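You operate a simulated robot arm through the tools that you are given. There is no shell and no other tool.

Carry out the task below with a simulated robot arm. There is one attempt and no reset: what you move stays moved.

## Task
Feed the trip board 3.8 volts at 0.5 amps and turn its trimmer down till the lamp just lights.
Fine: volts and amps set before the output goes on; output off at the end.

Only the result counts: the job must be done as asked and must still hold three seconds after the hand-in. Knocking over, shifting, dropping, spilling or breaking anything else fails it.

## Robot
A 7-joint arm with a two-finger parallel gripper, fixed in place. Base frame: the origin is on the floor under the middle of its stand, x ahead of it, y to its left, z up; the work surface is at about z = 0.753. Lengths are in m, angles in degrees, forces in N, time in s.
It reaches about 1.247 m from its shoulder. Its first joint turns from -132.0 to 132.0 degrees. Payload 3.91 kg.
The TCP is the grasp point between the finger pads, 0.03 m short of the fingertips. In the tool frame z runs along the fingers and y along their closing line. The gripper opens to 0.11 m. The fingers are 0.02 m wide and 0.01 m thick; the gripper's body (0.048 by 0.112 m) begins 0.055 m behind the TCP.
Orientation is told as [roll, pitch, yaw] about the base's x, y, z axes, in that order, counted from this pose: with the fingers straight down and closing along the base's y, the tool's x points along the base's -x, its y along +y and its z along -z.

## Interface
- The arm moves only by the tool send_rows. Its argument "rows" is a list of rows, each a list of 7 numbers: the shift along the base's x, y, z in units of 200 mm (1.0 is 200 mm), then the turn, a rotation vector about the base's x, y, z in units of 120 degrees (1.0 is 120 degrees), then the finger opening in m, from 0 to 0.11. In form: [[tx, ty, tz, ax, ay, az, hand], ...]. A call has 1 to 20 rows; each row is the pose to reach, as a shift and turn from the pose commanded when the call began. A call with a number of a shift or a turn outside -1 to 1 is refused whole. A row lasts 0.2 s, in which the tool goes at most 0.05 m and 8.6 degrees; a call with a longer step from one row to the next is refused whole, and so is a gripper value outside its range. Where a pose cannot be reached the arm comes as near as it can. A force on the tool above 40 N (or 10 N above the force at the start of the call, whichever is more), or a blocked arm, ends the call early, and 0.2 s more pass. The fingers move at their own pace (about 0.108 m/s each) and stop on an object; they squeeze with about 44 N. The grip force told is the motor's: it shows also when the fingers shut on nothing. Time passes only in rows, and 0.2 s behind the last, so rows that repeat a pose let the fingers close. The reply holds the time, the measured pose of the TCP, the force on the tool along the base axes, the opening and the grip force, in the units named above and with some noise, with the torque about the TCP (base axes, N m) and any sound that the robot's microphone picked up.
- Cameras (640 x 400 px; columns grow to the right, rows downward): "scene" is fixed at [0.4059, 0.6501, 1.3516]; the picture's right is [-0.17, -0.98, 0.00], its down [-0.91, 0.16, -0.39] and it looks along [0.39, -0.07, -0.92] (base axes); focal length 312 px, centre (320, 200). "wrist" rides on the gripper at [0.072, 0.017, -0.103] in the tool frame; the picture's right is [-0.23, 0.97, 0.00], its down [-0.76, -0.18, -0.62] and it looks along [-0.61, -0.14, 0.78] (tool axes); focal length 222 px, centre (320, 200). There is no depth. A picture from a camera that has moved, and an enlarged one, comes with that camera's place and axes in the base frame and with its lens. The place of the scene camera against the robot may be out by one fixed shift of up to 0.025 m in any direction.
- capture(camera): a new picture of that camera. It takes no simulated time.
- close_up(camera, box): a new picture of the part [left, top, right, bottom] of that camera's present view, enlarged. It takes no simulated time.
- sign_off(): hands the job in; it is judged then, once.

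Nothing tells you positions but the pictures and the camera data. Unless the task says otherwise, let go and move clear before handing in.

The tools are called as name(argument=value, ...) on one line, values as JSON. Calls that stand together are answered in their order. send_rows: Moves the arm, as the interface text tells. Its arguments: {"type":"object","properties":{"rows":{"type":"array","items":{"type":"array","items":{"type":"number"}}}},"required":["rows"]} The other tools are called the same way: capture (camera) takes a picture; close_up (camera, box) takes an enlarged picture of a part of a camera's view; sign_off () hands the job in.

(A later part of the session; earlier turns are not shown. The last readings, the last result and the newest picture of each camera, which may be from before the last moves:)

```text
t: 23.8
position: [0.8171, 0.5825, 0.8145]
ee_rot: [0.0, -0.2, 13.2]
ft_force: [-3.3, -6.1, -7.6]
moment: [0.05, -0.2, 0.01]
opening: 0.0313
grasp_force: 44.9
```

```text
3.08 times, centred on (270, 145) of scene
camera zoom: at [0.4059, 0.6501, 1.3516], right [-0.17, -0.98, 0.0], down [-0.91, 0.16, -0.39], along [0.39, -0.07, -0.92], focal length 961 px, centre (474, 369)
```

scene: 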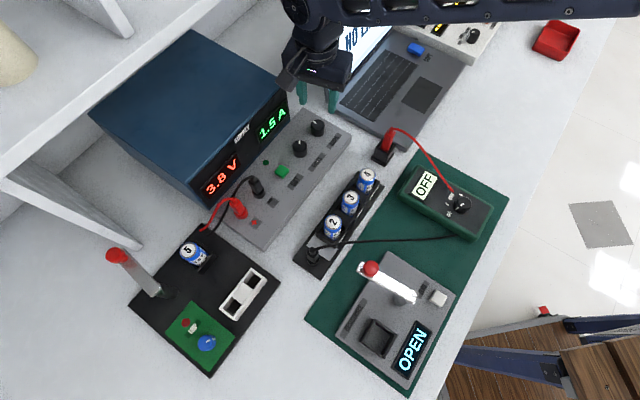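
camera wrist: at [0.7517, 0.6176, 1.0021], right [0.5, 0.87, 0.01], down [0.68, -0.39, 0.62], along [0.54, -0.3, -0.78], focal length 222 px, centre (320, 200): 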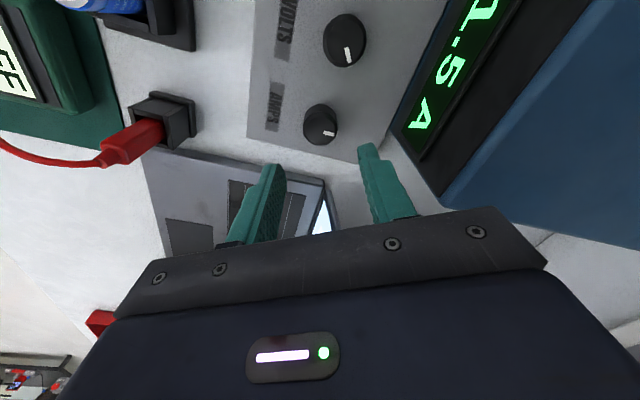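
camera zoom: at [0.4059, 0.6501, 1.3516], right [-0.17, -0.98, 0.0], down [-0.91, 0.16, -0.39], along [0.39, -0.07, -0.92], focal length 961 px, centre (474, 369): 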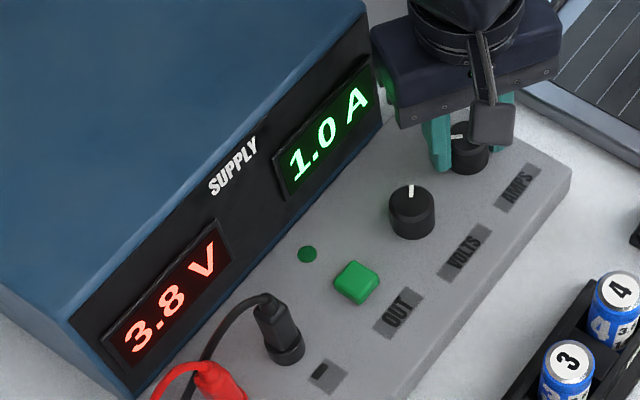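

Load relieved. Now about 17° more counter-clockwise toward 0.5 A.

send_rows(rows=[[0.0, -0.001, 0, 0, 0, 0.05, 0.0], [0.001, -0.002, 0, 0, 0, 0.1, 0.0], [0.001, -0.003, 0, 0, 0, 0.14, 0.0], [0.001, -0.003, 0, 0, 0, 0.14, 0.0]])

close_up(camera="scene", box=[190, 80, 350, 210])

```text
t: 24.8
position: [0.8172, 0.5816, 0.815]
ee_rot: [0.0, -0.2, 30.1]
ft_force: [8.0, 6.2, -11.4]
moment: [0.34, -0.56, 0.0]
opening: 0.0312
grasp_force: 44.6
```

```text
3.08 times, centred on (270, 145) of scene
camera zoom: at [0.4059, 0.6501, 1.3516], right [-0.17, -0.98, 0.0], down [-0.91, 0.16, -0.39], along [0.39, -0.07, -0.92], focal length 961 px, centre (474, 369)
```

zoom: 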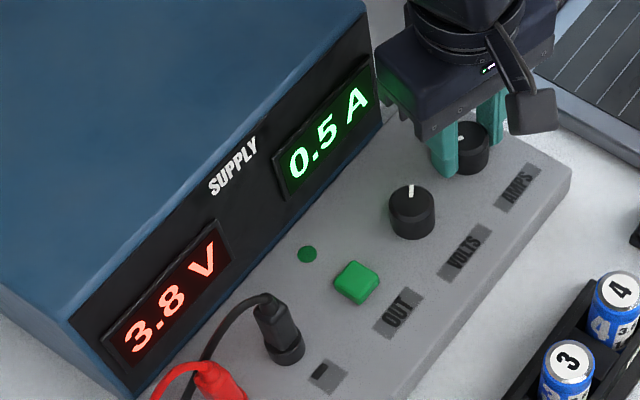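

Reads 0.5 A. The rate looks uneven, so I'll wait a moment and re-read to make sure it isn't lagging.

send_rows(rows=[[0, 0, 0, 0, 0, 0, 0.0], [0, 0, 0, 0, 0, 0, 0.0], [0, 0, 0, 0, 0, 0, 0.0], [0, 0, 0, 0, 0, 0, 0.0]])

close_up(camera="scene", box=[190, 80, 350, 210])

close_up(camera="wrist", box=[240, 100, 400, 220])

```text
t: 25.8
position: [0.8165, 0.5819, 0.8144]
ee_rot: [0.0, -0.1, 30.0]
ft_force: [11.5, 12.2, -9.2]
moment: [0.34, -0.37, -0.04]
opening: 0.0313
grasp_force: 44.7
```

```text
3.08 times, centred on (270, 145) of scene
camera zoom: at [0.4059, 0.6501, 1.3516], right [-0.17, -0.98, 0.0], down [-0.91, 0.16, -0.39], along [0.39, -0.07, -0.92], focal length 961 px, centre (474, 369)
```

zoom: 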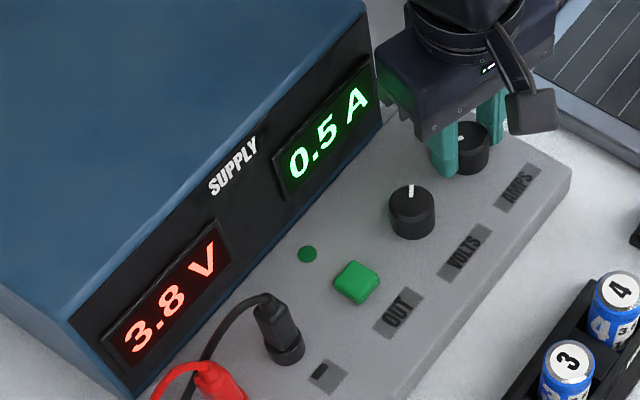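

```text
3.33 times, centred on (320, 160) of wrist
camera zoom: at [0.7463, 0.5593, 0.9197], right [-0.29, 0.96, 0.0], down [0.75, 0.23, 0.63], along [0.6, 0.18, -0.78], focal length 740 px, centre (320, 333)
```

zoom: 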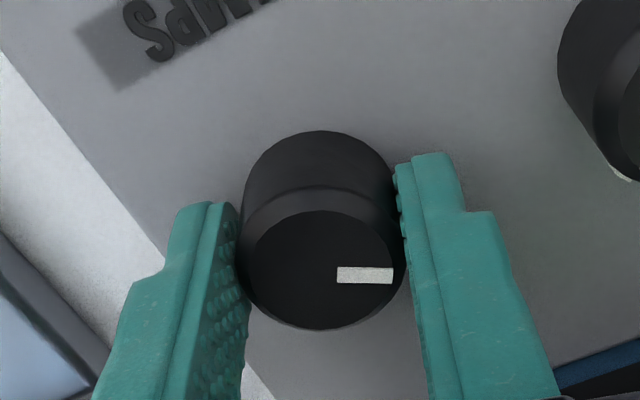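

The pointer hasn't slipped in the grip: the knob turned exactly 60° for 1.0 A and the reading is steady at 0.5 A. Releasing and lifting away to confirm.

send_rows(rows=[[0, 0, 0, 0, 0, 0, 0.04], [0, 0, 0, 0, 0, 0, 0.05], [0, 0, 0, 0, 0, 0, 0.05]])

send_rows(rows=[[0, 0, 0.15, 0, 0, 0, 0.05], [0, 0, 0.35, 0, 0, 0, 0.05], [-0.1, 0.1, 0.55, 0, 0, 0.05, 0.03], [-0.25, 0.22, 0.6, 0, 0, 0.11, 0.0], [-0.4, 0.36, 0.6, 0, 0, 0.125, 0.0], [-0.4, 0.36, 0.6, 0, 0, 0.125, 0.0]])

close_up(camera="scene", box=[190, 80, 350, 210])

capture(camera="wrist")

```text
t: 26.6
position: [0.8178, 0.5814, 0.8149]
ee_rot: [0.1, -0.1, 30.0]
ft_force: [0.5, 0.3, -1.0]
moment: [0.01, -0.02, -0.02]
opening: 0.0501
grasp_force: 0.0
```

```text
t: 28.0
position: [0.7381, 0.6525, 0.9358]
ee_rot: [-0.1, -0.1, 45.2]
ft_force: [0.1, -0.6, -0.3]
moment: [0.03, -0.01, -0.01]
opening: 0.0
grasp_force: 37.6
```

```text
3.08 times, centred on (270, 145) of scene
camera zoom: at [0.4059, 0.6501, 1.3516], right [-0.17, -0.98, 0.0], down [-0.91, 0.16, -0.39], along [0.39, -0.07, -0.92], focal length 961 px, centre (474, 369)
```

zoom: 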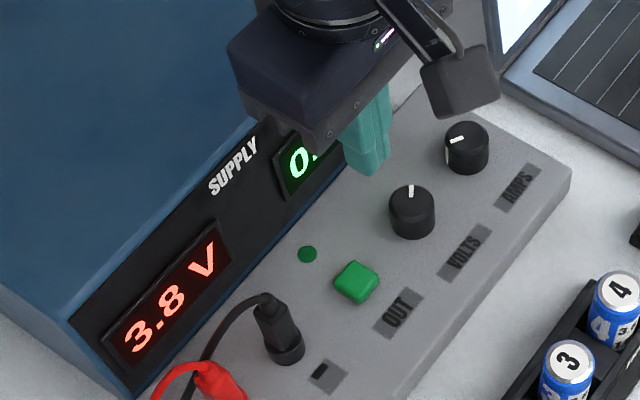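

```text
taken
camera wrist: at [0.6734, 0.6129, 1.0406], right [-0.53, 0.85, 0.0], down [0.66, 0.41, 0.62], along [0.53, 0.33, -0.78], focal length 222 px, centre (320, 200)
```

wrist: 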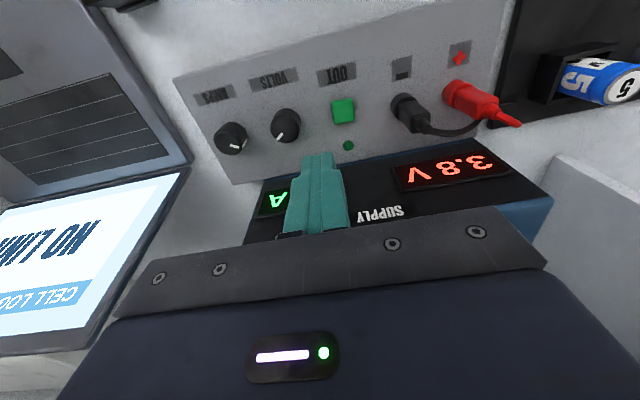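

VOLTS 3.8 holds; the gripper hides part of the amps display for now. I'll locate the OUT button precisely.

close_up(camera="wrist", box=[260, 60, 420, 170])

close_up(camera="wrist", box=[180, 100, 300, 240])

```text
3.64 times, centred on (340, 115) of wrist
camera zoom: at [0.6734, 0.6129, 1.0406], right [-0.53, 0.85, 0.0], down [0.66, 0.41, 0.62], along [0.53, 0.33, -0.78], focal length 808 px, centre (247, 509)
```

zoom: 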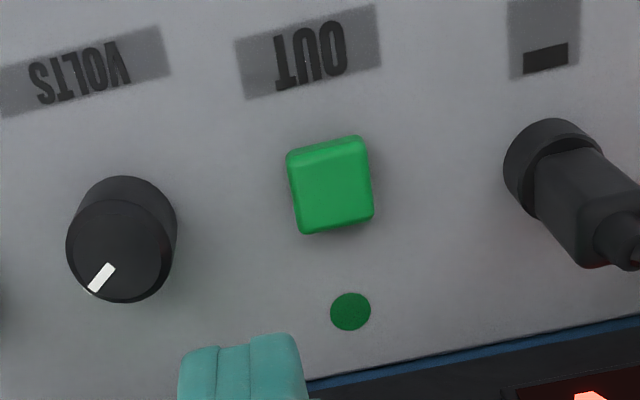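

```text
2.86 times, centred on (240, 170) of wrist
camera zoom: at [0.6734, 0.6129, 1.0406], right [-0.53, 0.85, 0.0], down [0.66, 0.41, 0.62], along [0.53, 0.33, -0.78], focal length 635 px, centre (549, 286)
```

zoom: 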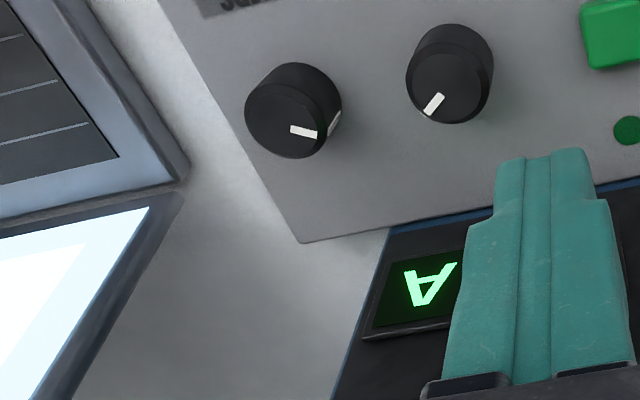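

OUT button top is at about (0.724, 0.675, 0.79). With fingers closed, I'll move over it and come down to about 2 cm above.

send_rows(rows=[[-0.059, 0.114, -0.05, 0, 0, 0, 0.0], [-0.059, 0.114, -0.25, 0, 0, 0, 0.0], [-0.059, 0.114, -0.42, 0, 0, 0, 0.0], [-0.059, 0.114, -0.4765, 0, 0, 0, 0.0], [-0.059, 0.114, -0.4765, 0, 0, 0, 0.0]])

close_up(camera="wrist", box=[240, 90, 400, 200])

close_up(camera="scene", box=[190, 80, 350, 210])

```text
t: 29.2
position: [0.7255, 0.6763, 0.8402]
ee_rot: [0.0, 0.0, 45.0]
ft_force: [-0.1, 0.4, 0.1]
moment: [-0.02, 0.02, -0.01]
opening: 0.0001
grasp_force: 37.7
```

```text
3.64 times, centred on (320, 145) of wrist
camera zoom: at [0.6625, 0.6361, 0.9451], right [-0.53, 0.85, 0.0], down [0.66, 0.41, 0.62], along [0.53, 0.33, -0.78], focal length 808 px, centre (320, 400)
```

zoom: 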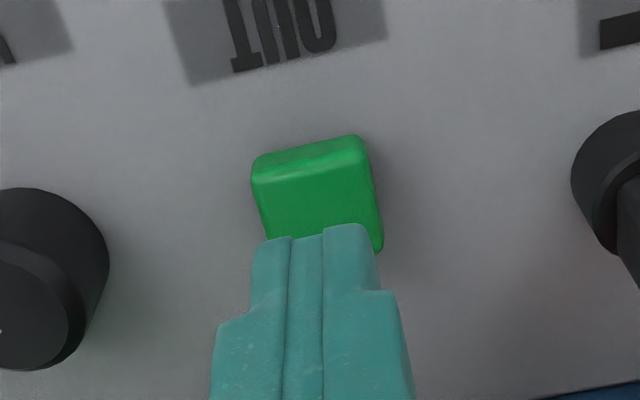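

```text
3.08 times, centred on (270, 145) of scene
camera zoom: at [0.4059, 0.6501, 1.3516], right [-0.17, -0.98, 0.0], down [-0.91, 0.16, -0.39], along [0.39, -0.07, -0.92], focal length 961 px, centre (474, 369)
```

zoom: 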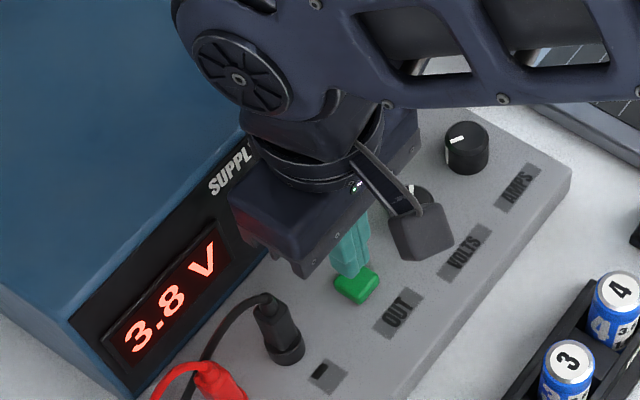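

The fingertips are almost over the button centre; I'll nudge 3 mm toward the user and press down in small steps.

send_rows(rows=[[-0.01, -0.01, -0.04, 0, 0, 0, 0.0], [-0.01, -0.01, -0.08, 0, 0, 0, 0.0], [-0.01, -0.01, -0.09, 0, 0, 0, 0.0], [-0.01, -0.01, -0.1, 0, 0, 0, 0.0], [-0.01, -0.01, -0.105, 0, 0, 0, 0.0]])

close_up(camera="wrist", box=[240, 90, 400, 200])

close_up(camera="scene", box=[190, 80, 350, 210])

```text
t: 30.4
position: [0.724, 0.6745, 0.8187]
ee_rot: [-0.1, -0.2, 45.1]
ft_force: [0.0, -1.2, 2.4]
moment: [-0.01, 0.02, 0.02]
opening: 0.0
grasp_force: 37.7
heard: click
```

```text
3.64 times, centred on (320, 145) of wrist
camera zoom: at [0.66, 0.6342, 0.9238], right [-0.53, 0.85, 0.0], down [0.66, 0.41, 0.63], along [0.53, 0.33, -0.78], focal length 808 px, centre (320, 400)
```

zoom: 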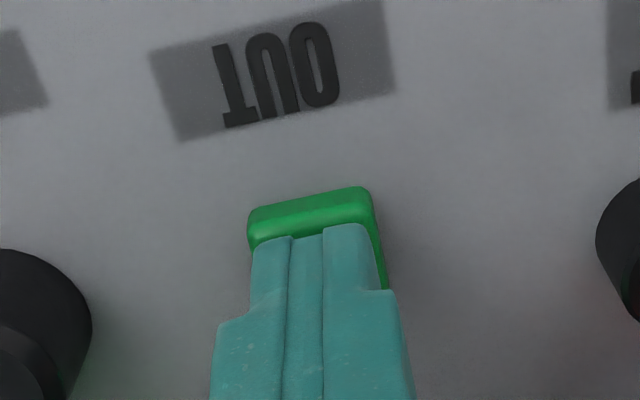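

```text
3.08 times, centred on (270, 145) of scene
camera zoom: at [0.4059, 0.6501, 1.3516], right [-0.17, -0.98, 0.0], down [-0.91, 0.16, -0.39], along [0.39, -0.07, -0.92], focal length 961 px, centre (474, 369)
```

zoom: 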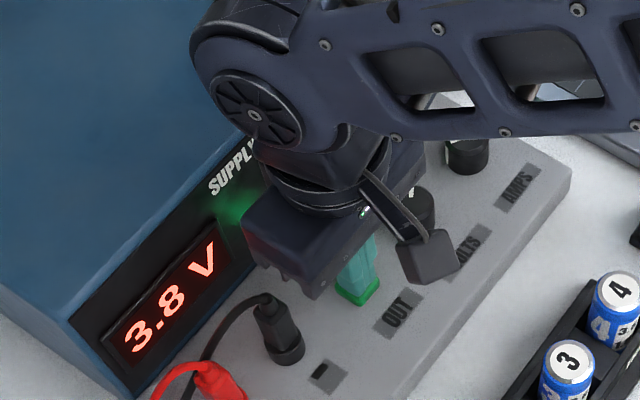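

Heard a click. I'll lift straight up and move off to check the output indicator, both displays and the trip lamp.

send_rows(rows=[[0, 0, 0.1, 0, 0, 0, 0.0], [0, 0, 0.3, 0, 0, 0, 0.0], [0, 0, 0.5, 0, 0, 0, 0.0], [-0.15, -0.1, 0.7, 0, 0, 0, 0.0], [-0.35, -0.2, 0.8, 0, 0, 0, 0.0], [-0.55, -0.3, 0.8, 0, 0, 0, 0.0], [-0.55, -0.3, 0.8, 0, 0, 0, 0.0]])

capture(camera="scene")

close_up(camera="scene", box=[190, 80, 350, 210])

close_up(camera="scene", box=[160, 290, 250, 380])

```text
refused: row 4 steps farther than a row can; nothing moved
```

```text
taken
```

scene: 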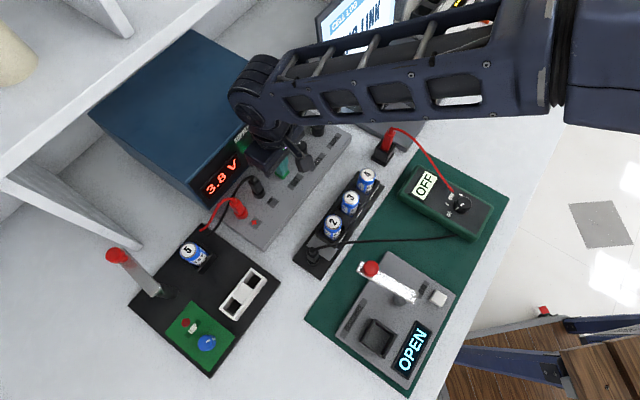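

```text
3.08 times, centred on (270, 145) of scene
camera zoom: at [0.4059, 0.6501, 1.3516], right [-0.17, -0.98, 0.0], down [-0.91, 0.16, -0.39], along [0.39, -0.07, -0.92], focal length 961 px, centre (474, 369)
```

zoom: 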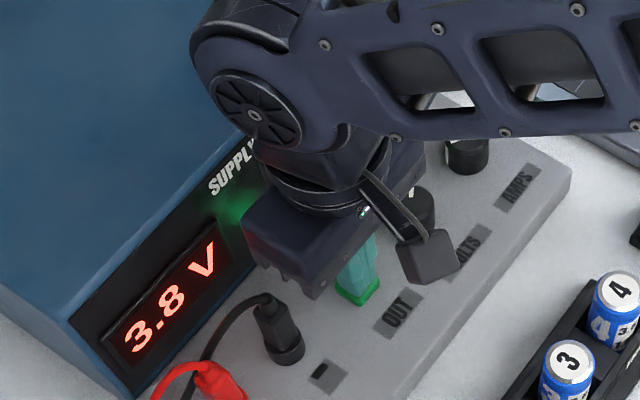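

```text
4.44 times, centred on (205, 335) of scene
camera zoom: at [0.4059, 0.6501, 1.3516], right [-0.17, -0.98, 0.0], down [-0.91, 0.16, -0.39], along [0.39, -0.07, -0.92], focal length 1388 px, centre (831, -400)
```

zoom: 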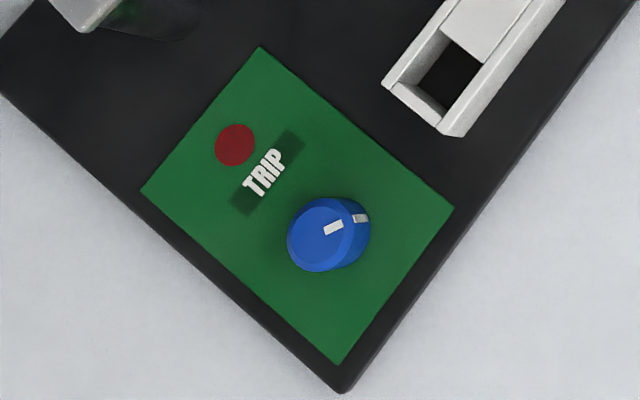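

One step in that move was too long and nothing moved. I'll resend it with shorter steps.

send_rows(rows=[[0, 0, 0.1, 0, 0, 0, 0.0], [0, 0, 0.3, 0, 0, 0, 0.0], [0, 0, 0.5, 0, 0, 0, 0.0], [-0.1, -0.05, 0.65, 0, 0, 0, 0.0], [-0.25, -0.12, 0.78, 0, 0, 0, 0.0], [-0.45, -0.2, 0.8, 0, 0, 0, 0.0], [-0.65, -0.28, 0.8, 0, 0, 0, 0.0], [-0.65, -0.28, 0.8, 0, 0, 0, 0.0]])

capture(camera="scene")

close_up(camera="scene", box=[190, 80, 350, 210])

close_up(camera="scene", box=[160, 290, 250, 380])

```text
t: 32.2
position: [0.5918, 0.616, 0.9791]
ee_rot: [0.0, -0.2, 45.0]
ft_force: [-0.5, 0.4, 0.2]
moment: [-0.01, 0.03, 0.01]
opening: 0.0
grasp_force: 38.0
```

```text
taken
```

scene: 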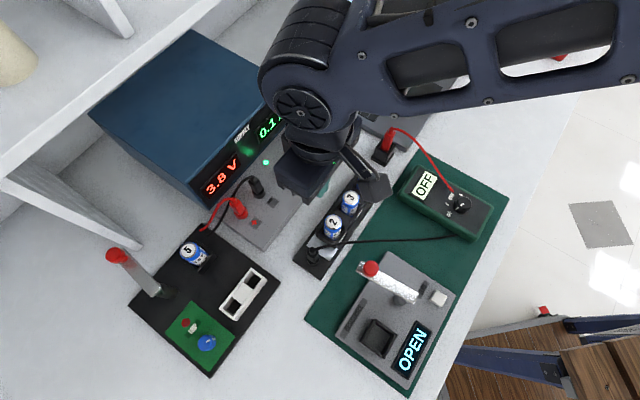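

```text
3.08 times, centred on (270, 145) of scene
camera zoom: at [0.4059, 0.6501, 1.3516], right [-0.17, -0.98, 0.0], down [-0.91, 0.16, -0.39], along [0.39, -0.07, -0.92], focal length 961 px, centre (474, 369)
```

zoom: 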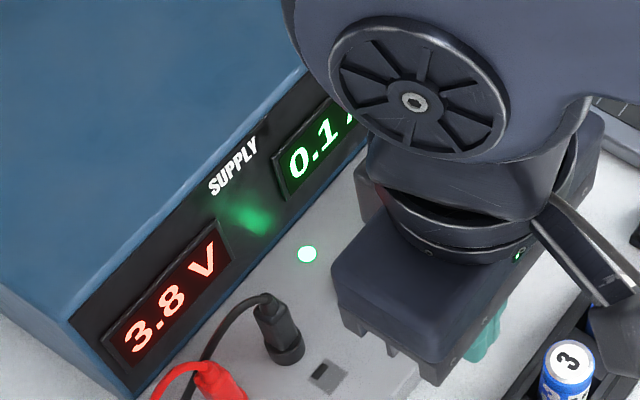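

```text
4.44 times, centred on (205, 335) of scene
camera zoom: at [0.4059, 0.6501, 1.3516], right [-0.17, -0.98, 0.0], down [-0.91, 0.16, -0.39], along [0.39, -0.07, -0.92], focal length 1388 px, centre (831, -400)
```

zoom: 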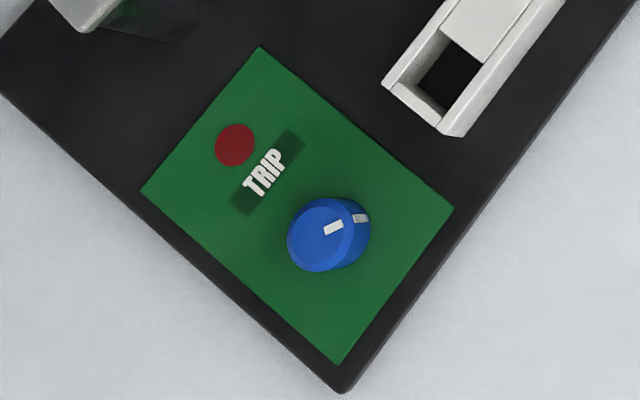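

Output is on: indicator lit, 3.8 V, drawing 0.1 A, so the trip board is being fed, and its lamp is still dark. Next I'll move above the trimmer, turning the hand to yaw 0 to leave room for counter-clockwise rotation.

send_rows(rows=[[-0.13, 0.15, 0, 0, 0, -0.06, 0.0], [-0.27, 0.31, 0, 0, 0, -0.12, 0.02], [-0.41, 0.47, 0, 0, 0, -0.18, 0.04], [-0.55, 0.63, 0, 0, 0, -0.24, 0.045], [-0.69, 0.79, 0, 0, 0, -0.3, 0.045], [-0.8, 0.93, 0, 0, 0, -0.36, 0.045], [-0.855, 0.99, 0, 0, 0, -0.375, 0.045], [-0.855, 0.99, 0, 0, 0, -0.375, 0.045]])

capture(camera="wrist")

capture(camera="scene")

```text
t: 34.0
position: [0.4221, 0.8164, 0.9767]
ee_rot: [0.0, 0.0, -0.1]
ft_force: [0.1, 0.2, -0.5]
moment: [0.0, 0.0, 0.01]
opening: 0.045
grasp_force: 0.0
```

```text
taken
camera wrist: at [0.3498, 0.8322, 1.0826], right [0.23, 0.97, 0.0], down [0.76, -0.18, 0.63], along [0.61, -0.14, -0.78], focal length 222 px, centre (320, 200)
```

wrist: 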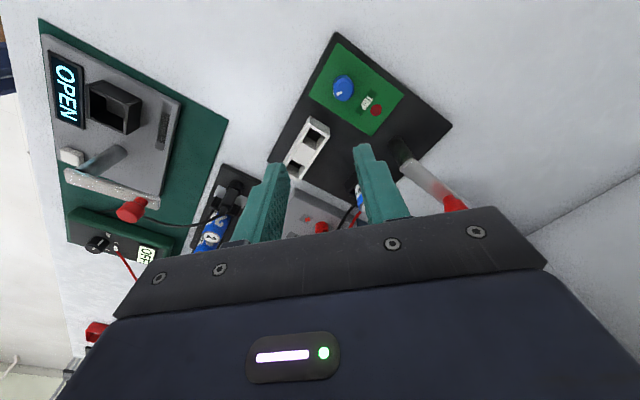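

```text
taken
```

scene: 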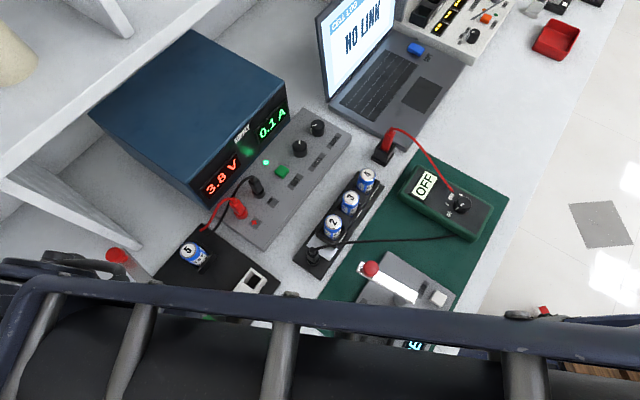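

The arm now blocks the scene camera's view of the trip board, so I'll rely on the wrist camera for the lamp and trimmer.

close_up(camera="wrist", box=[280, 40, 440, 150])

```text
3.64 times, centred on (360, 95) of wrist
camera zoom: at [0.3498, 0.8322, 1.0826], right [0.23, 0.97, 0.0], down [0.76, -0.18, 0.63], along [0.61, -0.14, -0.78], focal length 808 px, centre (174, 582)
```

zoom: 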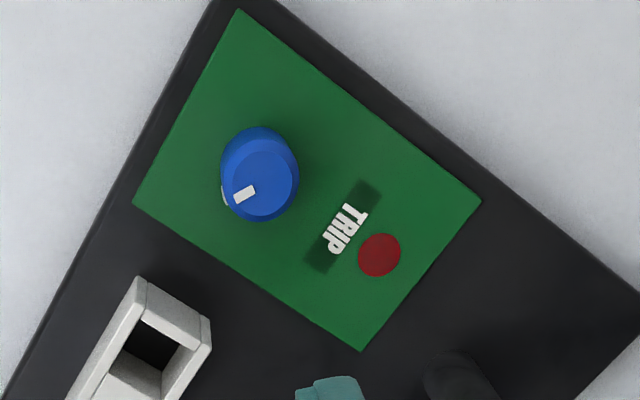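

Trimmer is at about (0.419, 0.846, top about 0.785), its pointer well clockwise, with the lamp 55 mm beyond it. I'll turn the hand to yaw 38, so the lamp stays visible between the fingers, and come down over the trimmer.

send_rows(rows=[[-0.003, 0.03, -0.05, 0, 0, 0.065, 0.045], [-0.006, 0.07, -0.12, 0, 0, 0.13, 0.045], [-0.01, 0.11, -0.2, 0, 0, 0.195, 0.045], [-0.015, 0.15, -0.3, 0, 0, 0.26, 0.045], [-0.015, 0.15, -0.385, 0, 0, 0.3167, 0.045], [-0.015, 0.15, -0.385, 0, 0, 0.3167, 0.045]])

capture(camera="wrist")

close_up(camera="wrist", box=[240, 100, 400, 210])

capture(camera="scene")

```text
t: 35.4
position: [0.4187, 0.8448, 0.9011]
ee_rot: [0.0, -0.2, 38.1]
ft_force: [0.6, 0.2, -0.2]
moment: [0.0, -0.01, -0.02]
opening: 0.0448
grasp_force: 0.1
```

```text
taken
camera wrist: at [0.3516, 0.8132, 1.0057], right [-0.42, 0.91, 0.0], down [0.71, 0.33, 0.63], along [0.57, 0.26, -0.78], focal length 222 px, centre (320, 200)
```

wrist: 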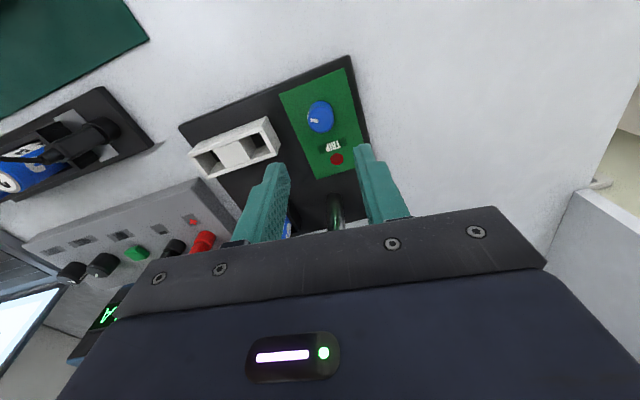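

```text
3.64 times, centred on (320, 155) of wrist
camera zoom: at [0.3516, 0.8132, 1.0057], right [-0.42, 0.91, 0.0], down [0.71, 0.33, 0.63], along [0.57, 0.26, -0.78], focal length 808 px, centre (320, 364)
```

zoom: 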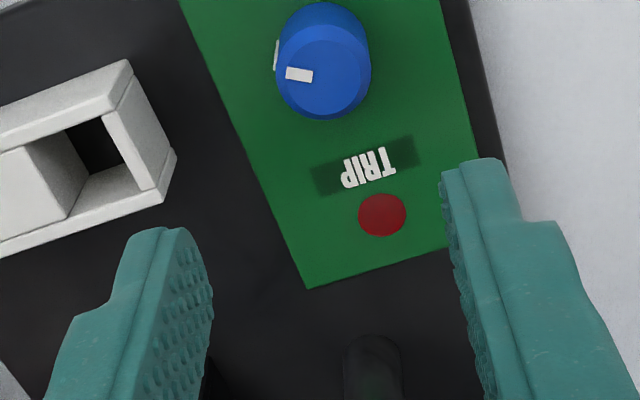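

```text
taken
```

scene: 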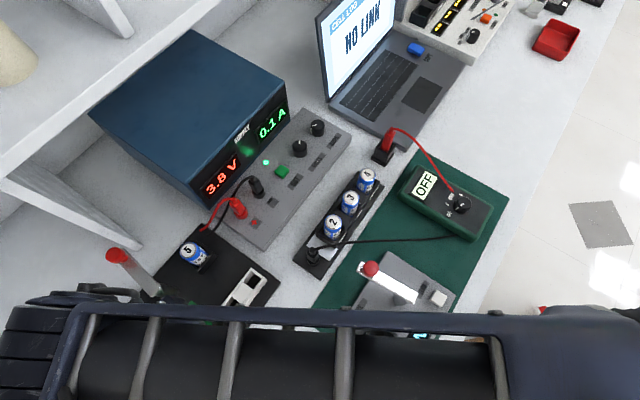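

Trimmer and lamp are both visible and aligned. Lowering around the trimmer, fingertips about 13 mm below its top.

send_rows(rows=[[0.0025, 0.006, -0.15, 0, 0, 0, 0.045], [0.0025, 0.006, -0.3, 0, 0, 0, 0.045], [0.0025, 0.006, -0.42, 0, 0, 0, 0.045], [0.0025, 0.006, -0.485, 0, 0, 0, 0.045], [0.0025, 0.006, -0.485, 0, 0, 0, 0.045]])

close_up(camera="wrist", box=[240, 110, 400, 230])

```text
t: 36.6
position: [0.42, 0.8473, 0.8042]
ee_rot: [0.0, -0.1, 37.9]
ft_force: [-0.1, 0.1, 0.4]
moment: [0.0, 0.0, -0.04]
opening: 0.0449
grasp_force: 0.1
```

```text
3.33 times, centred on (320, 170) of wrist
camera zoom: at [0.352, 0.8144, 0.9097], right [-0.42, 0.91, 0.0], down [0.71, 0.33, 0.63], along [0.57, 0.26, -0.78], focal length 740 px, centre (320, 300)
```

zoom: 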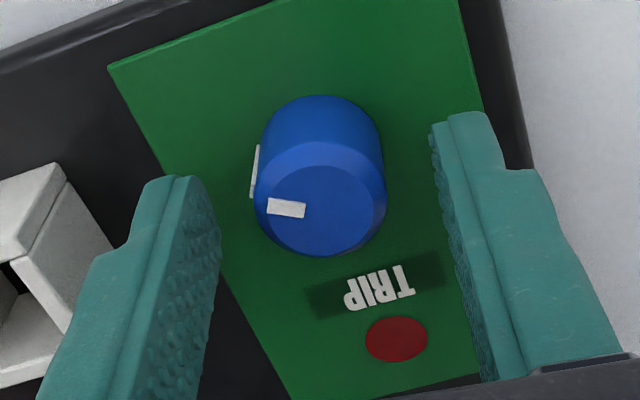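

send_rows(rows=[[0, 0, 0, 0, 0, 0, 0.025], [0, 0, 0, 0, 0, 0, 0.0], [0, 0, 0, 0, 0, 0, 0.0]])

close_up(camera="wrist", box=[240, 110, 400, 230])

close_up(camera="scene", box=[190, 80, 350, 210])

```text
t: 37.4
position: [0.4187, 0.8464, 0.8034]
ee_rot: [0.0, -0.1, 38.0]
ft_force: [-1.0, 2.9, -2.2]
moment: [0.23, -0.14, 0.0]
opening: 0.0254
grasp_force: 45.0
```

```text
3.33 times, centred on (320, 170) of wrist
camera zoom: at [0.3519, 0.8145, 0.9097], right [-0.42, 0.91, 0.0], down [0.71, 0.33, 0.63], along [0.57, 0.26, -0.78], focal length 740 px, centre (320, 300)
```

zoom: 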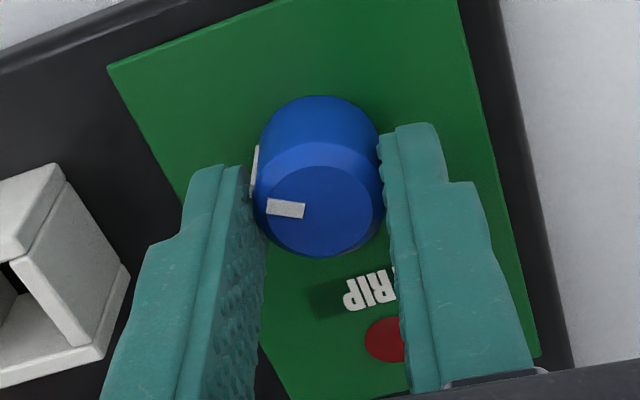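

```text
3.08 times, centred on (270, 145) of scene
camera zoom: at [0.4059, 0.6501, 1.3516], right [-0.17, -0.98, 0.0], down [-0.91, 0.16, -0.39], along [0.39, -0.07, -0.92], focal length 961 px, centre (474, 369)
```

zoom: 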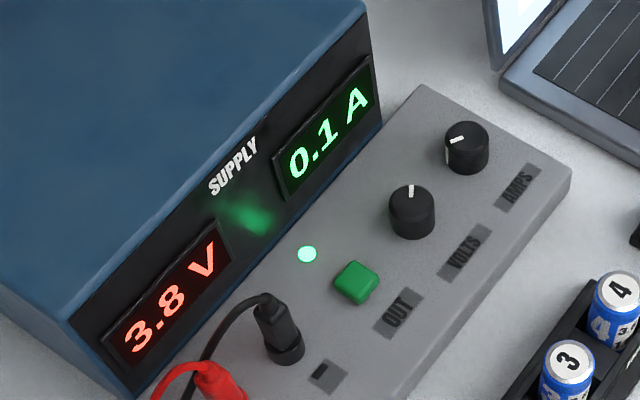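

Good grip with low side load, and the lamp is partly visible and dark. I'll turn the trimmer counter-clockwise (down) in small steps, checking the lamp each time.

send_rows(rows=[[0, 0, 0, 0, 0, 0.05, 0.0], [0, 0, 0, 0, 0, 0.05, 0.0]])

close_up(camera="wrist", box=[240, 110, 400, 230])

```text
t: 38.0
position: [0.4204, 0.8472, 0.8052]
ee_rot: [0.0, -0.1, 44.1]
ft_force: [-4.8, 1.1, -2.1]
moment: [0.0, 0.27, 0.03]
opening: 0.0254
grasp_force: 44.7
```

```text
3.33 times, centred on (320, 170) of wrist
camera zoom: at [0.3556, 0.8077, 0.9098], right [-0.51, 0.86, 0.0], down [0.67, 0.4, 0.62], along [0.54, 0.32, -0.78], focal length 740 px, centre (320, 300)
```

zoom: 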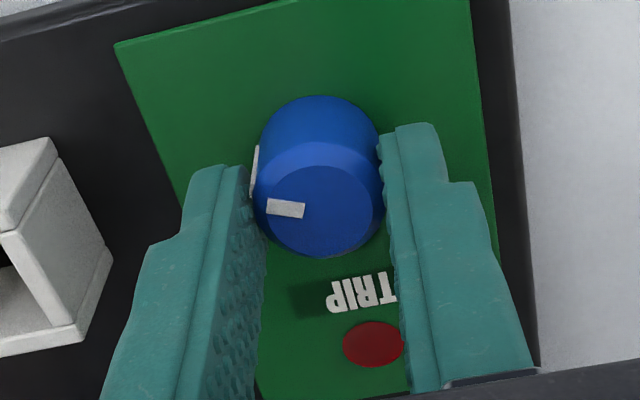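

send_rows(rows=[[0, 0, 0, 0, 0, 0.05, 0.0], [0, 0, 0, 0, 0, 0.05, 0.0]])

close_up(camera="wrist", box=[240, 110, 400, 230])

```text
t: 38.6
position: [0.4182, 0.8461, 0.8051]
ee_rot: [0.0, -0.1, 50.1]
ft_force: [-8.4, -4.4, 0.4]
moment: [-0.34, 0.16, -0.03]
opening: 0.0252
grasp_force: 45.4
```

```text
3.33 times, centred on (320, 170) of wrist
camera zoom: at [0.3599, 0.8012, 0.9098], right [-0.6, 0.8, 0.0], down [0.62, 0.47, 0.62], along [0.5, 0.38, -0.78], focal length 740 px, centre (320, 300)
```

zoom: 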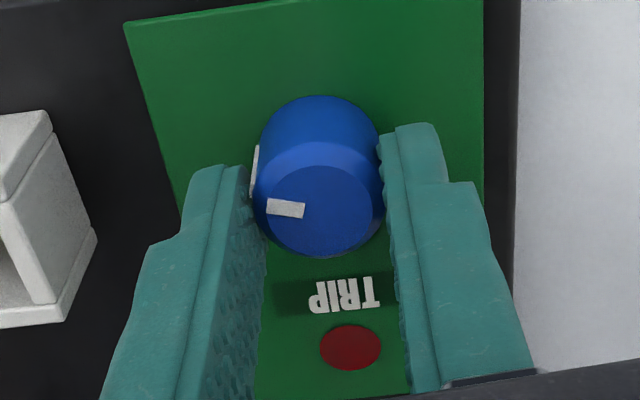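

send_rows(rows=[[-0.002, -0.0015, 0, 0, 0, 0.05, 0.0], [-0.002, -0.0015, 0, 0, 0, 0.05, 0.0]])

close_up(camera="wrist", box=[240, 110, 400, 230])

```text
t: 39.2
position: [0.4201, 0.8475, 0.8041]
ee_rot: [0.1, -0.3, 56.0]
ft_force: [-5.6, -2.4, -0.6]
moment: [-0.54, 0.46, 0.02]
opening: 0.0251
grasp_force: 44.9
```

```text
3.33 times, centred on (320, 170) of wrist
camera zoom: at [0.3649, 0.7952, 0.9097], right [-0.68, 0.73, 0.0], down [0.57, 0.53, 0.63], along [0.46, 0.43, -0.78], focal length 740 px, centre (320, 300)
```

zoom: 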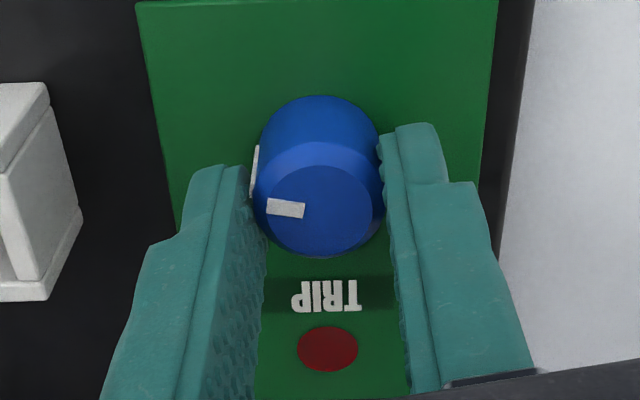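

send_rows(rows=[[-0.001, -0.001, 0, 0, 0, 0.05, 0.0], [-0.001, -0.001, 0, 0, 0, 0.05, 0.0]])

close_up(camera="wrist", box=[240, 110, 400, 230])

```text
t: 39.8
position: [0.42, 0.8462, 0.8044]
ee_rot: [0.1, -0.2, 62.0]
ft_force: [-4.2, 1.3, -2.1]
moment: [0.2, 0.0, 0.01]
opening: 0.0252
grasp_force: 44.9
```

```text
3.33 times, centred on (320, 170) of wrist
camera zoom: at [0.3705, 0.7897, 0.9097], right [-0.75, 0.66, 0.0], down [0.51, 0.59, 0.63], along [0.41, 0.47, -0.78], focal length 740 px, centre (320, 300)
```

zoom: 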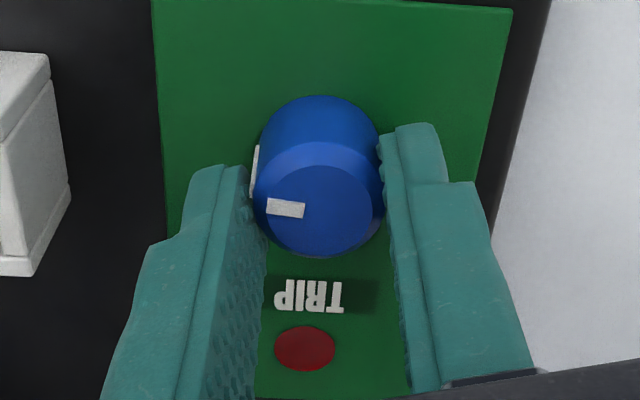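

send_rows(rows=[[-0.001, 0, 0, 0, 0, 0.05, 0.0], [-0.001, 0, 0, 0, 0, 0.05, 0.0]])

close_up(camera="wrist", box=[240, 110, 400, 230])

```text
t: 40.4
position: [0.4193, 0.846, 0.8045]
ee_rot: [0.0, -0.2, 68.0]
ft_force: [-5.0, 1.9, 0.6]
moment: [0.23, 0.18, 0.01]
opening: 0.0253
grasp_force: 44.9
```

```text
3.33 times, centred on (320, 170) of wrist
camera zoom: at [0.3766, 0.785, 0.9097], right [-0.82, 0.57, 0.0], down [0.45, 0.64, 0.63], along [0.36, 0.51, -0.78], focal length 740 px, centre (320, 300)
```

zoom: 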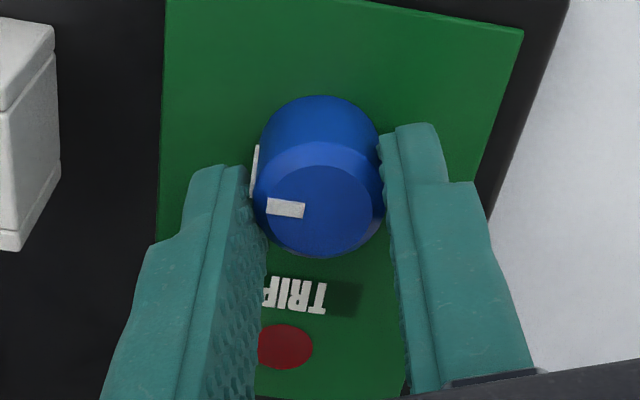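

send_rows(rows=[[-0.001, 0, 0, 0, 0, 0.05, 0.0], [-0.001, 0, 0, 0, 0, 0.05, 0.0]])

close_up(camera="wrist", box=[240, 110, 400, 230])

capture(camera="scene")

```text
t: 41.0
position: [0.4205, 0.8467, 0.805]
ee_rot: [0.0, -0.1, 74.1]
ft_force: [-0.1, -1.3, 2.2]
moment: [-0.12, 0.07, 0.03]
opening: 0.0251
grasp_force: 45.2
```

```text
3.33 times, centred on (320, 170) of wrist
camera zoom: at [0.3832, 0.7808, 0.9097], right [-0.87, 0.49, 0.0], down [0.38, 0.68, 0.63], along [0.3, 0.55, -0.78], focal length 740 px, centre (320, 300)
```

zoom: 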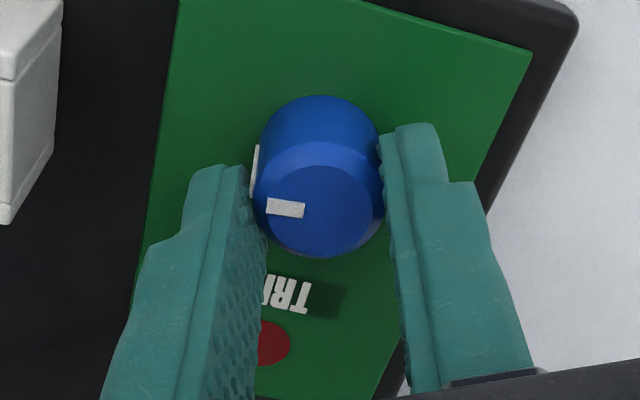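

```text
taken
```

scene: 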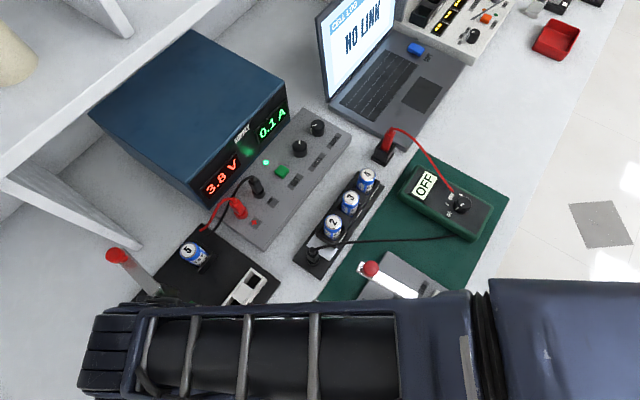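

send_rows(rows=[[0, 0, 0, 0, 0, 0.04, 0.0], [0, 0, 0, 0, 0, 0.04, 0.0]])

close_up(camera="wrist", box=[240, 110, 400, 230])

```text
t: 41.6
position: [0.42, 0.8462, 0.8045]
ee_rot: [0.0, -0.1, 78.9]
ft_force: [-0.1, -2.8, 2.5]
moment: [-0.18, -0.05, 0.0]
opening: 0.0253
grasp_force: 45.4
```

```text
3.33 times, centred on (320, 170) of wrist
camera zoom: at [0.3887, 0.778, 0.9097], right [-0.91, 0.41, 0.0], down [0.32, 0.71, 0.63], along [0.26, 0.57, -0.78], focal length 740 px, centre (320, 300)
```

zoom: 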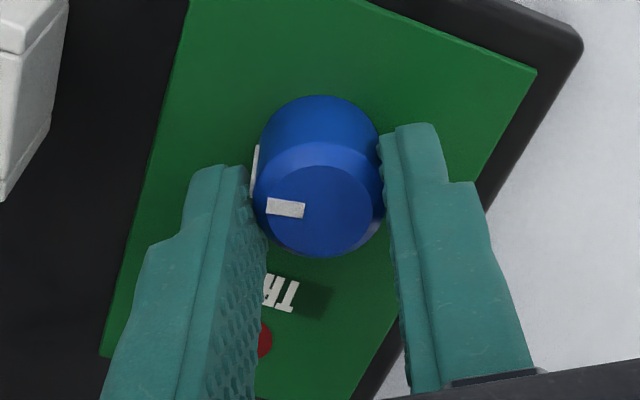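

Lamp still dark after about 41°. I'll open in place, swing the hand back to yaw 30, regrip and continue down.

send_rows(rows=[[0, 0, 0, 0, 0, 0, 0.045], [0, 0, 0, 0, 0, 0, 0.045], [0, 0, 0, 0, 0, -0.065, 0.045], [0, 0, 0, 0, 0, -0.13, 0.045], [0, 0, 0, 0, 0, -0.2, 0.045], [0, 0, 0, 0, 0, -0.27, 0.045], [0, 0, 0, 0, 0, -0.34, 0.045], [0, 0, 0, 0, 0, -0.4, 0.045], [0, 0, 0, 0, 0, -0.4, 0.045]])

close_up(camera="wrist", box=[240, 110, 400, 230])

```text
t: 43.6
position: [0.4176, 0.847, 0.8045]
ee_rot: [0.0, -0.2, 30.9]
ft_force: [0.5, -0.8, 0.1]
moment: [0.01, 0.02, 0.0]
opening: 0.0449
grasp_force: 0.1
```

```text
3.33 times, centred on (320, 170) of wrist
camera zoom: at [0.3478, 0.8234, 0.9096], right [-0.3, 0.95, 0.0], down [0.74, 0.24, 0.63], along [0.6, 0.19, -0.78], focal length 740 px, centre (320, 300)
```

zoom: 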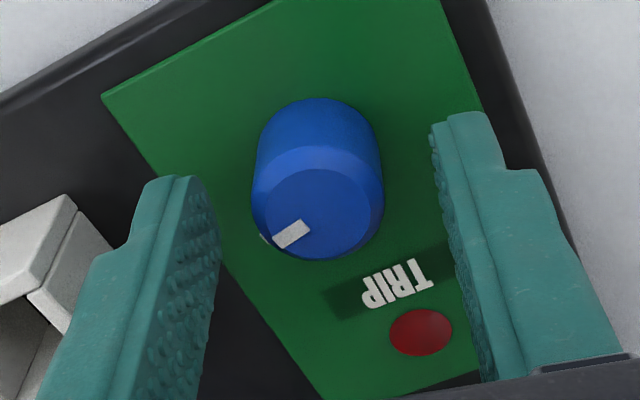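

send_rows(rows=[[0, 0, 0, 0, 0, 0, 0.02], [0, 0, 0, 0, 0, 0, 0.0], [0, 0, 0, 0, 0, 0, 0.0], [0, 0, 0, 0, 0, 0.06, 0.0], [0, 0, 0, 0, 0, 0.06, 0.0]])

close_up(camera="wrist", box=[240, 110, 400, 230])

```text
t: 44.8
position: [0.4199, 0.8463, 0.8045]
ee_rot: [0.1, 0.0, 38.0]
ft_force: [2.8, -10.2, 0.8]
moment: [-0.36, -0.07, 0.0]
opening: 0.0253
grasp_force: 44.5
```

```text
3.33 times, centred on (320, 170) of wrist
camera zoom: at [0.3515, 0.8143, 0.9096], right [-0.42, 0.91, 0.0], down [0.71, 0.33, 0.63], along [0.57, 0.26, -0.78], focal length 740 px, centre (320, 300)
```

zoom: 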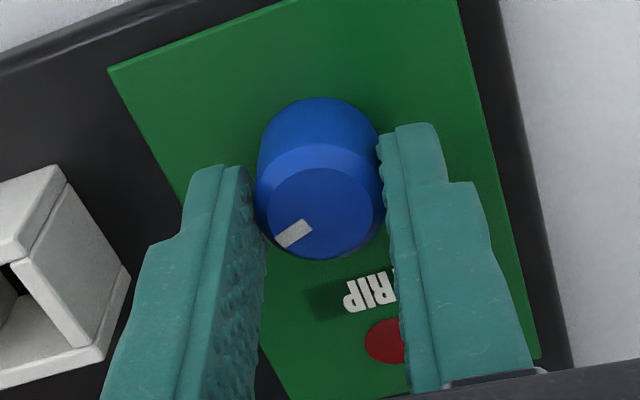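

send_rows(rows=[[0.001, -0.003, 0, 0, 0, 0.05, 0.0], [0.001, -0.003, 0, 0, 0, 0.05, 0.0]])

close_up(camera="wrist", box=[240, 110, 400, 230])

```text
t: 45.4
position: [0.4198, 0.8458, 0.8048]
ee_rot: [0.0, -0.2, 44.1]
ft_force: [3.7, -2.6, -0.1]
moment: [-0.15, 0.24, 0.0]
opening: 0.0251
grasp_force: 44.7
```

```text
3.33 times, centred on (320, 170) of wrist
camera zoom: at [0.3552, 0.8072, 0.9096], right [-0.51, 0.86, 0.0], down [0.67, 0.4, 0.63], along [0.54, 0.32, -0.78], focal length 740 px, centre (320, 300)
```

zoom: 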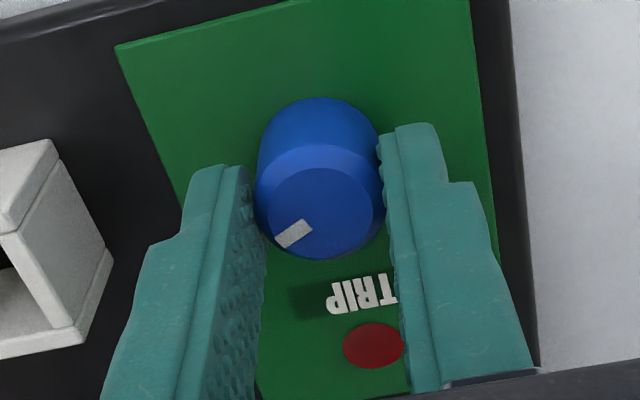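

send_rows(rows=[[0, 0, 0, 0, 0, 0.05, 0.0], [0, 0, 0, 0, 0, 0.05, 0.0]])

close_up(camera="wrist", box=[240, 110, 400, 230])

```text
t: 46.0
position: [0.418, 0.847, 0.8043]
ee_rot: [0.0, -0.2, 50.1]
ft_force: [2.1, -0.1, -1.1]
moment: [0.31, -0.26, 0.01]
opening: 0.0254
grasp_force: 45.1
```

```text
3.33 times, centred on (320, 170) of wrist
camera zoom: at [0.3596, 0.8007, 0.9096], right [-0.6, 0.8, 0.0], down [0.62, 0.47, 0.63], along [0.5, 0.38, -0.78], focal length 740 px, centre (320, 300)
```

zoom: 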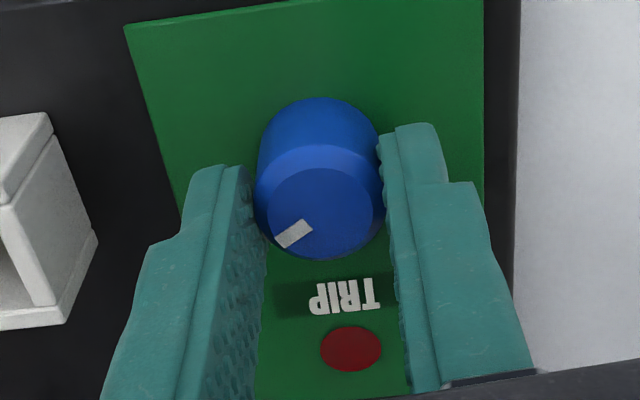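

send_rows(rows=[[0, 0, 0, 0, 0, 0.05, 0.0], [0, 0, 0, 0, 0, 0.05, 0.0]])

close_up(camera="wrist", box=[240, 110, 400, 230])

```text
t: 46.6
position: [0.4189, 0.8468, 0.8046]
ee_rot: [0.1, -0.1, 56.0]
ft_force: [0.7, 2.2, -1.4]
moment: [0.21, -0.16, -0.01]
opening: 0.0254
grasp_force: 45.3
```

```text
3.33 times, centred on (320, 170) of wrist
camera zoom: at [0.3646, 0.7948, 0.9096], right [-0.68, 0.73, 0.0], down [0.57, 0.53, 0.63], along [0.46, 0.43, -0.78], focal length 740 px, centre (320, 300)
```

zoom: 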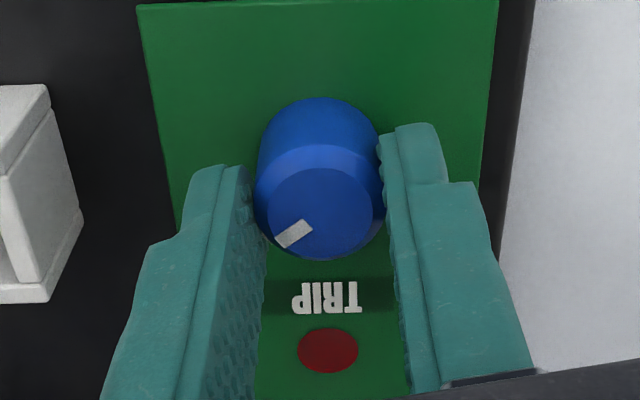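

send_rows(rows=[[0, 0, 0, 0, 0, 0.05, 0.0], [0, 0, 0, 0, 0, 0.05, 0.0]])

close_up(camera="wrist", box=[240, 110, 400, 230])

```text
t: 47.2
position: [0.4191, 0.846, 0.8044]
ee_rot: [0.0, -0.1, 62.1]
ft_force: [3.7, 7.0, -0.7]
moment: [-0.21, 0.12, 0.0]
opening: 0.0256
grasp_force: 45.7
```

```text
3.33 times, centred on (320, 170) of wrist
camera zoom: at [0.3703, 0.7893, 0.9096], right [-0.75, 0.66, 0.0], down [0.51, 0.59, 0.63], along [0.41, 0.47, -0.78], focal length 740 px, centre (320, 300)
```

zoom: 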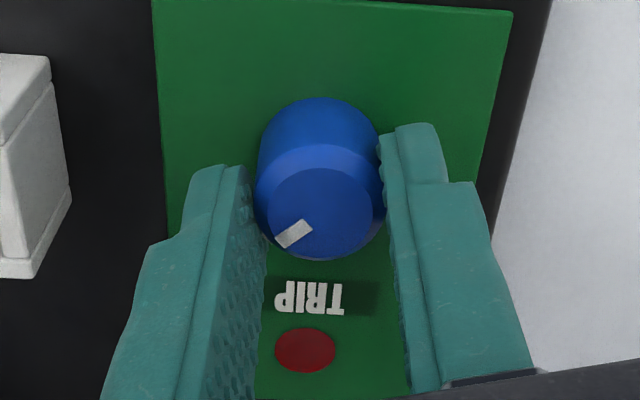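

send_rows(rows=[[0.001, 0.002, 0, 0, 0, 0.05, 0.0], [0.001, 0.002, 0, 0, 0, 0.05, 0.0]])

close_up(camera="wrist", box=[240, 110, 400, 230])

```text
t: 47.8
position: [0.4205, 0.8463, 0.8039]
ee_rot: [0.0, -0.1, 68.1]
ft_force: [0.3, 1.6, 0.9]
moment: [0.33, -0.18, -0.01]
opening: 0.0254
grasp_force: 44.6
```

```text
3.33 times, centred on (320, 170) of wrist
camera zoom: at [0.3765, 0.7846, 0.9097], right [-0.82, 0.57, 0.0], down [0.45, 0.64, 0.62], along [0.36, 0.51, -0.78], focal length 740 px, centre (320, 300)
```

zoom: 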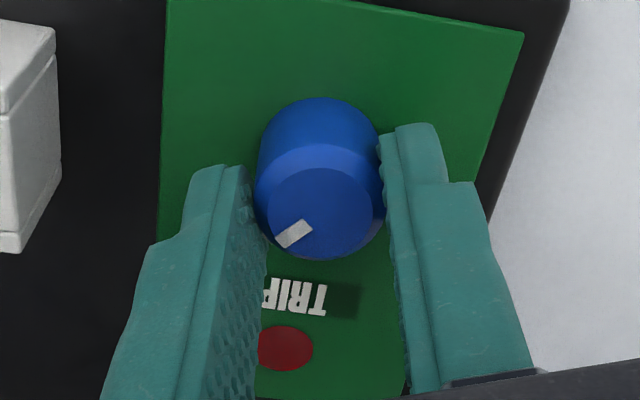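

send_rows(rows=[[0, 0, 0, 0, 0, 0.05, 0.0], [0, 0, 0, 0, 0, 0.05, 0.0]])

close_up(camera="wrist", box=[240, 110, 400, 230])

```text
t: 48.4
position: [0.4199, 0.8464, 0.8031]
ee_rot: [0.0, -0.1, 74.1]
ft_force: [-4.1, -0.6, 3.4]
moment: [-0.46, 0.42, 0.0]
opening: 0.0249
grasp_force: 45.8
```

```text
3.33 times, centred on (320, 170) of wrist
camera zoom: at [0.3831, 0.7804, 0.9097], right [-0.87, 0.49, 0.0], down [0.38, 0.68, 0.62], along [0.3, 0.55, -0.78], focal length 740 px, centre (320, 300)
```

zoom: 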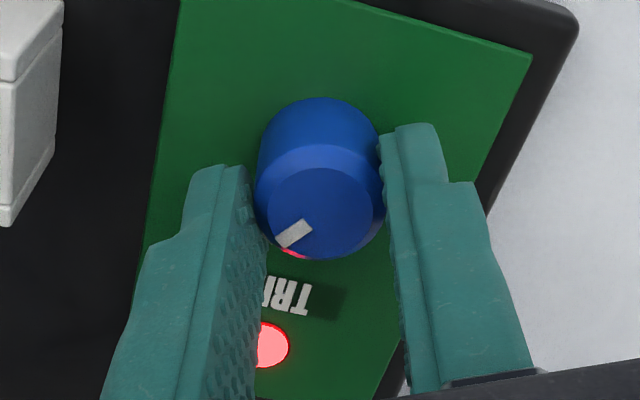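

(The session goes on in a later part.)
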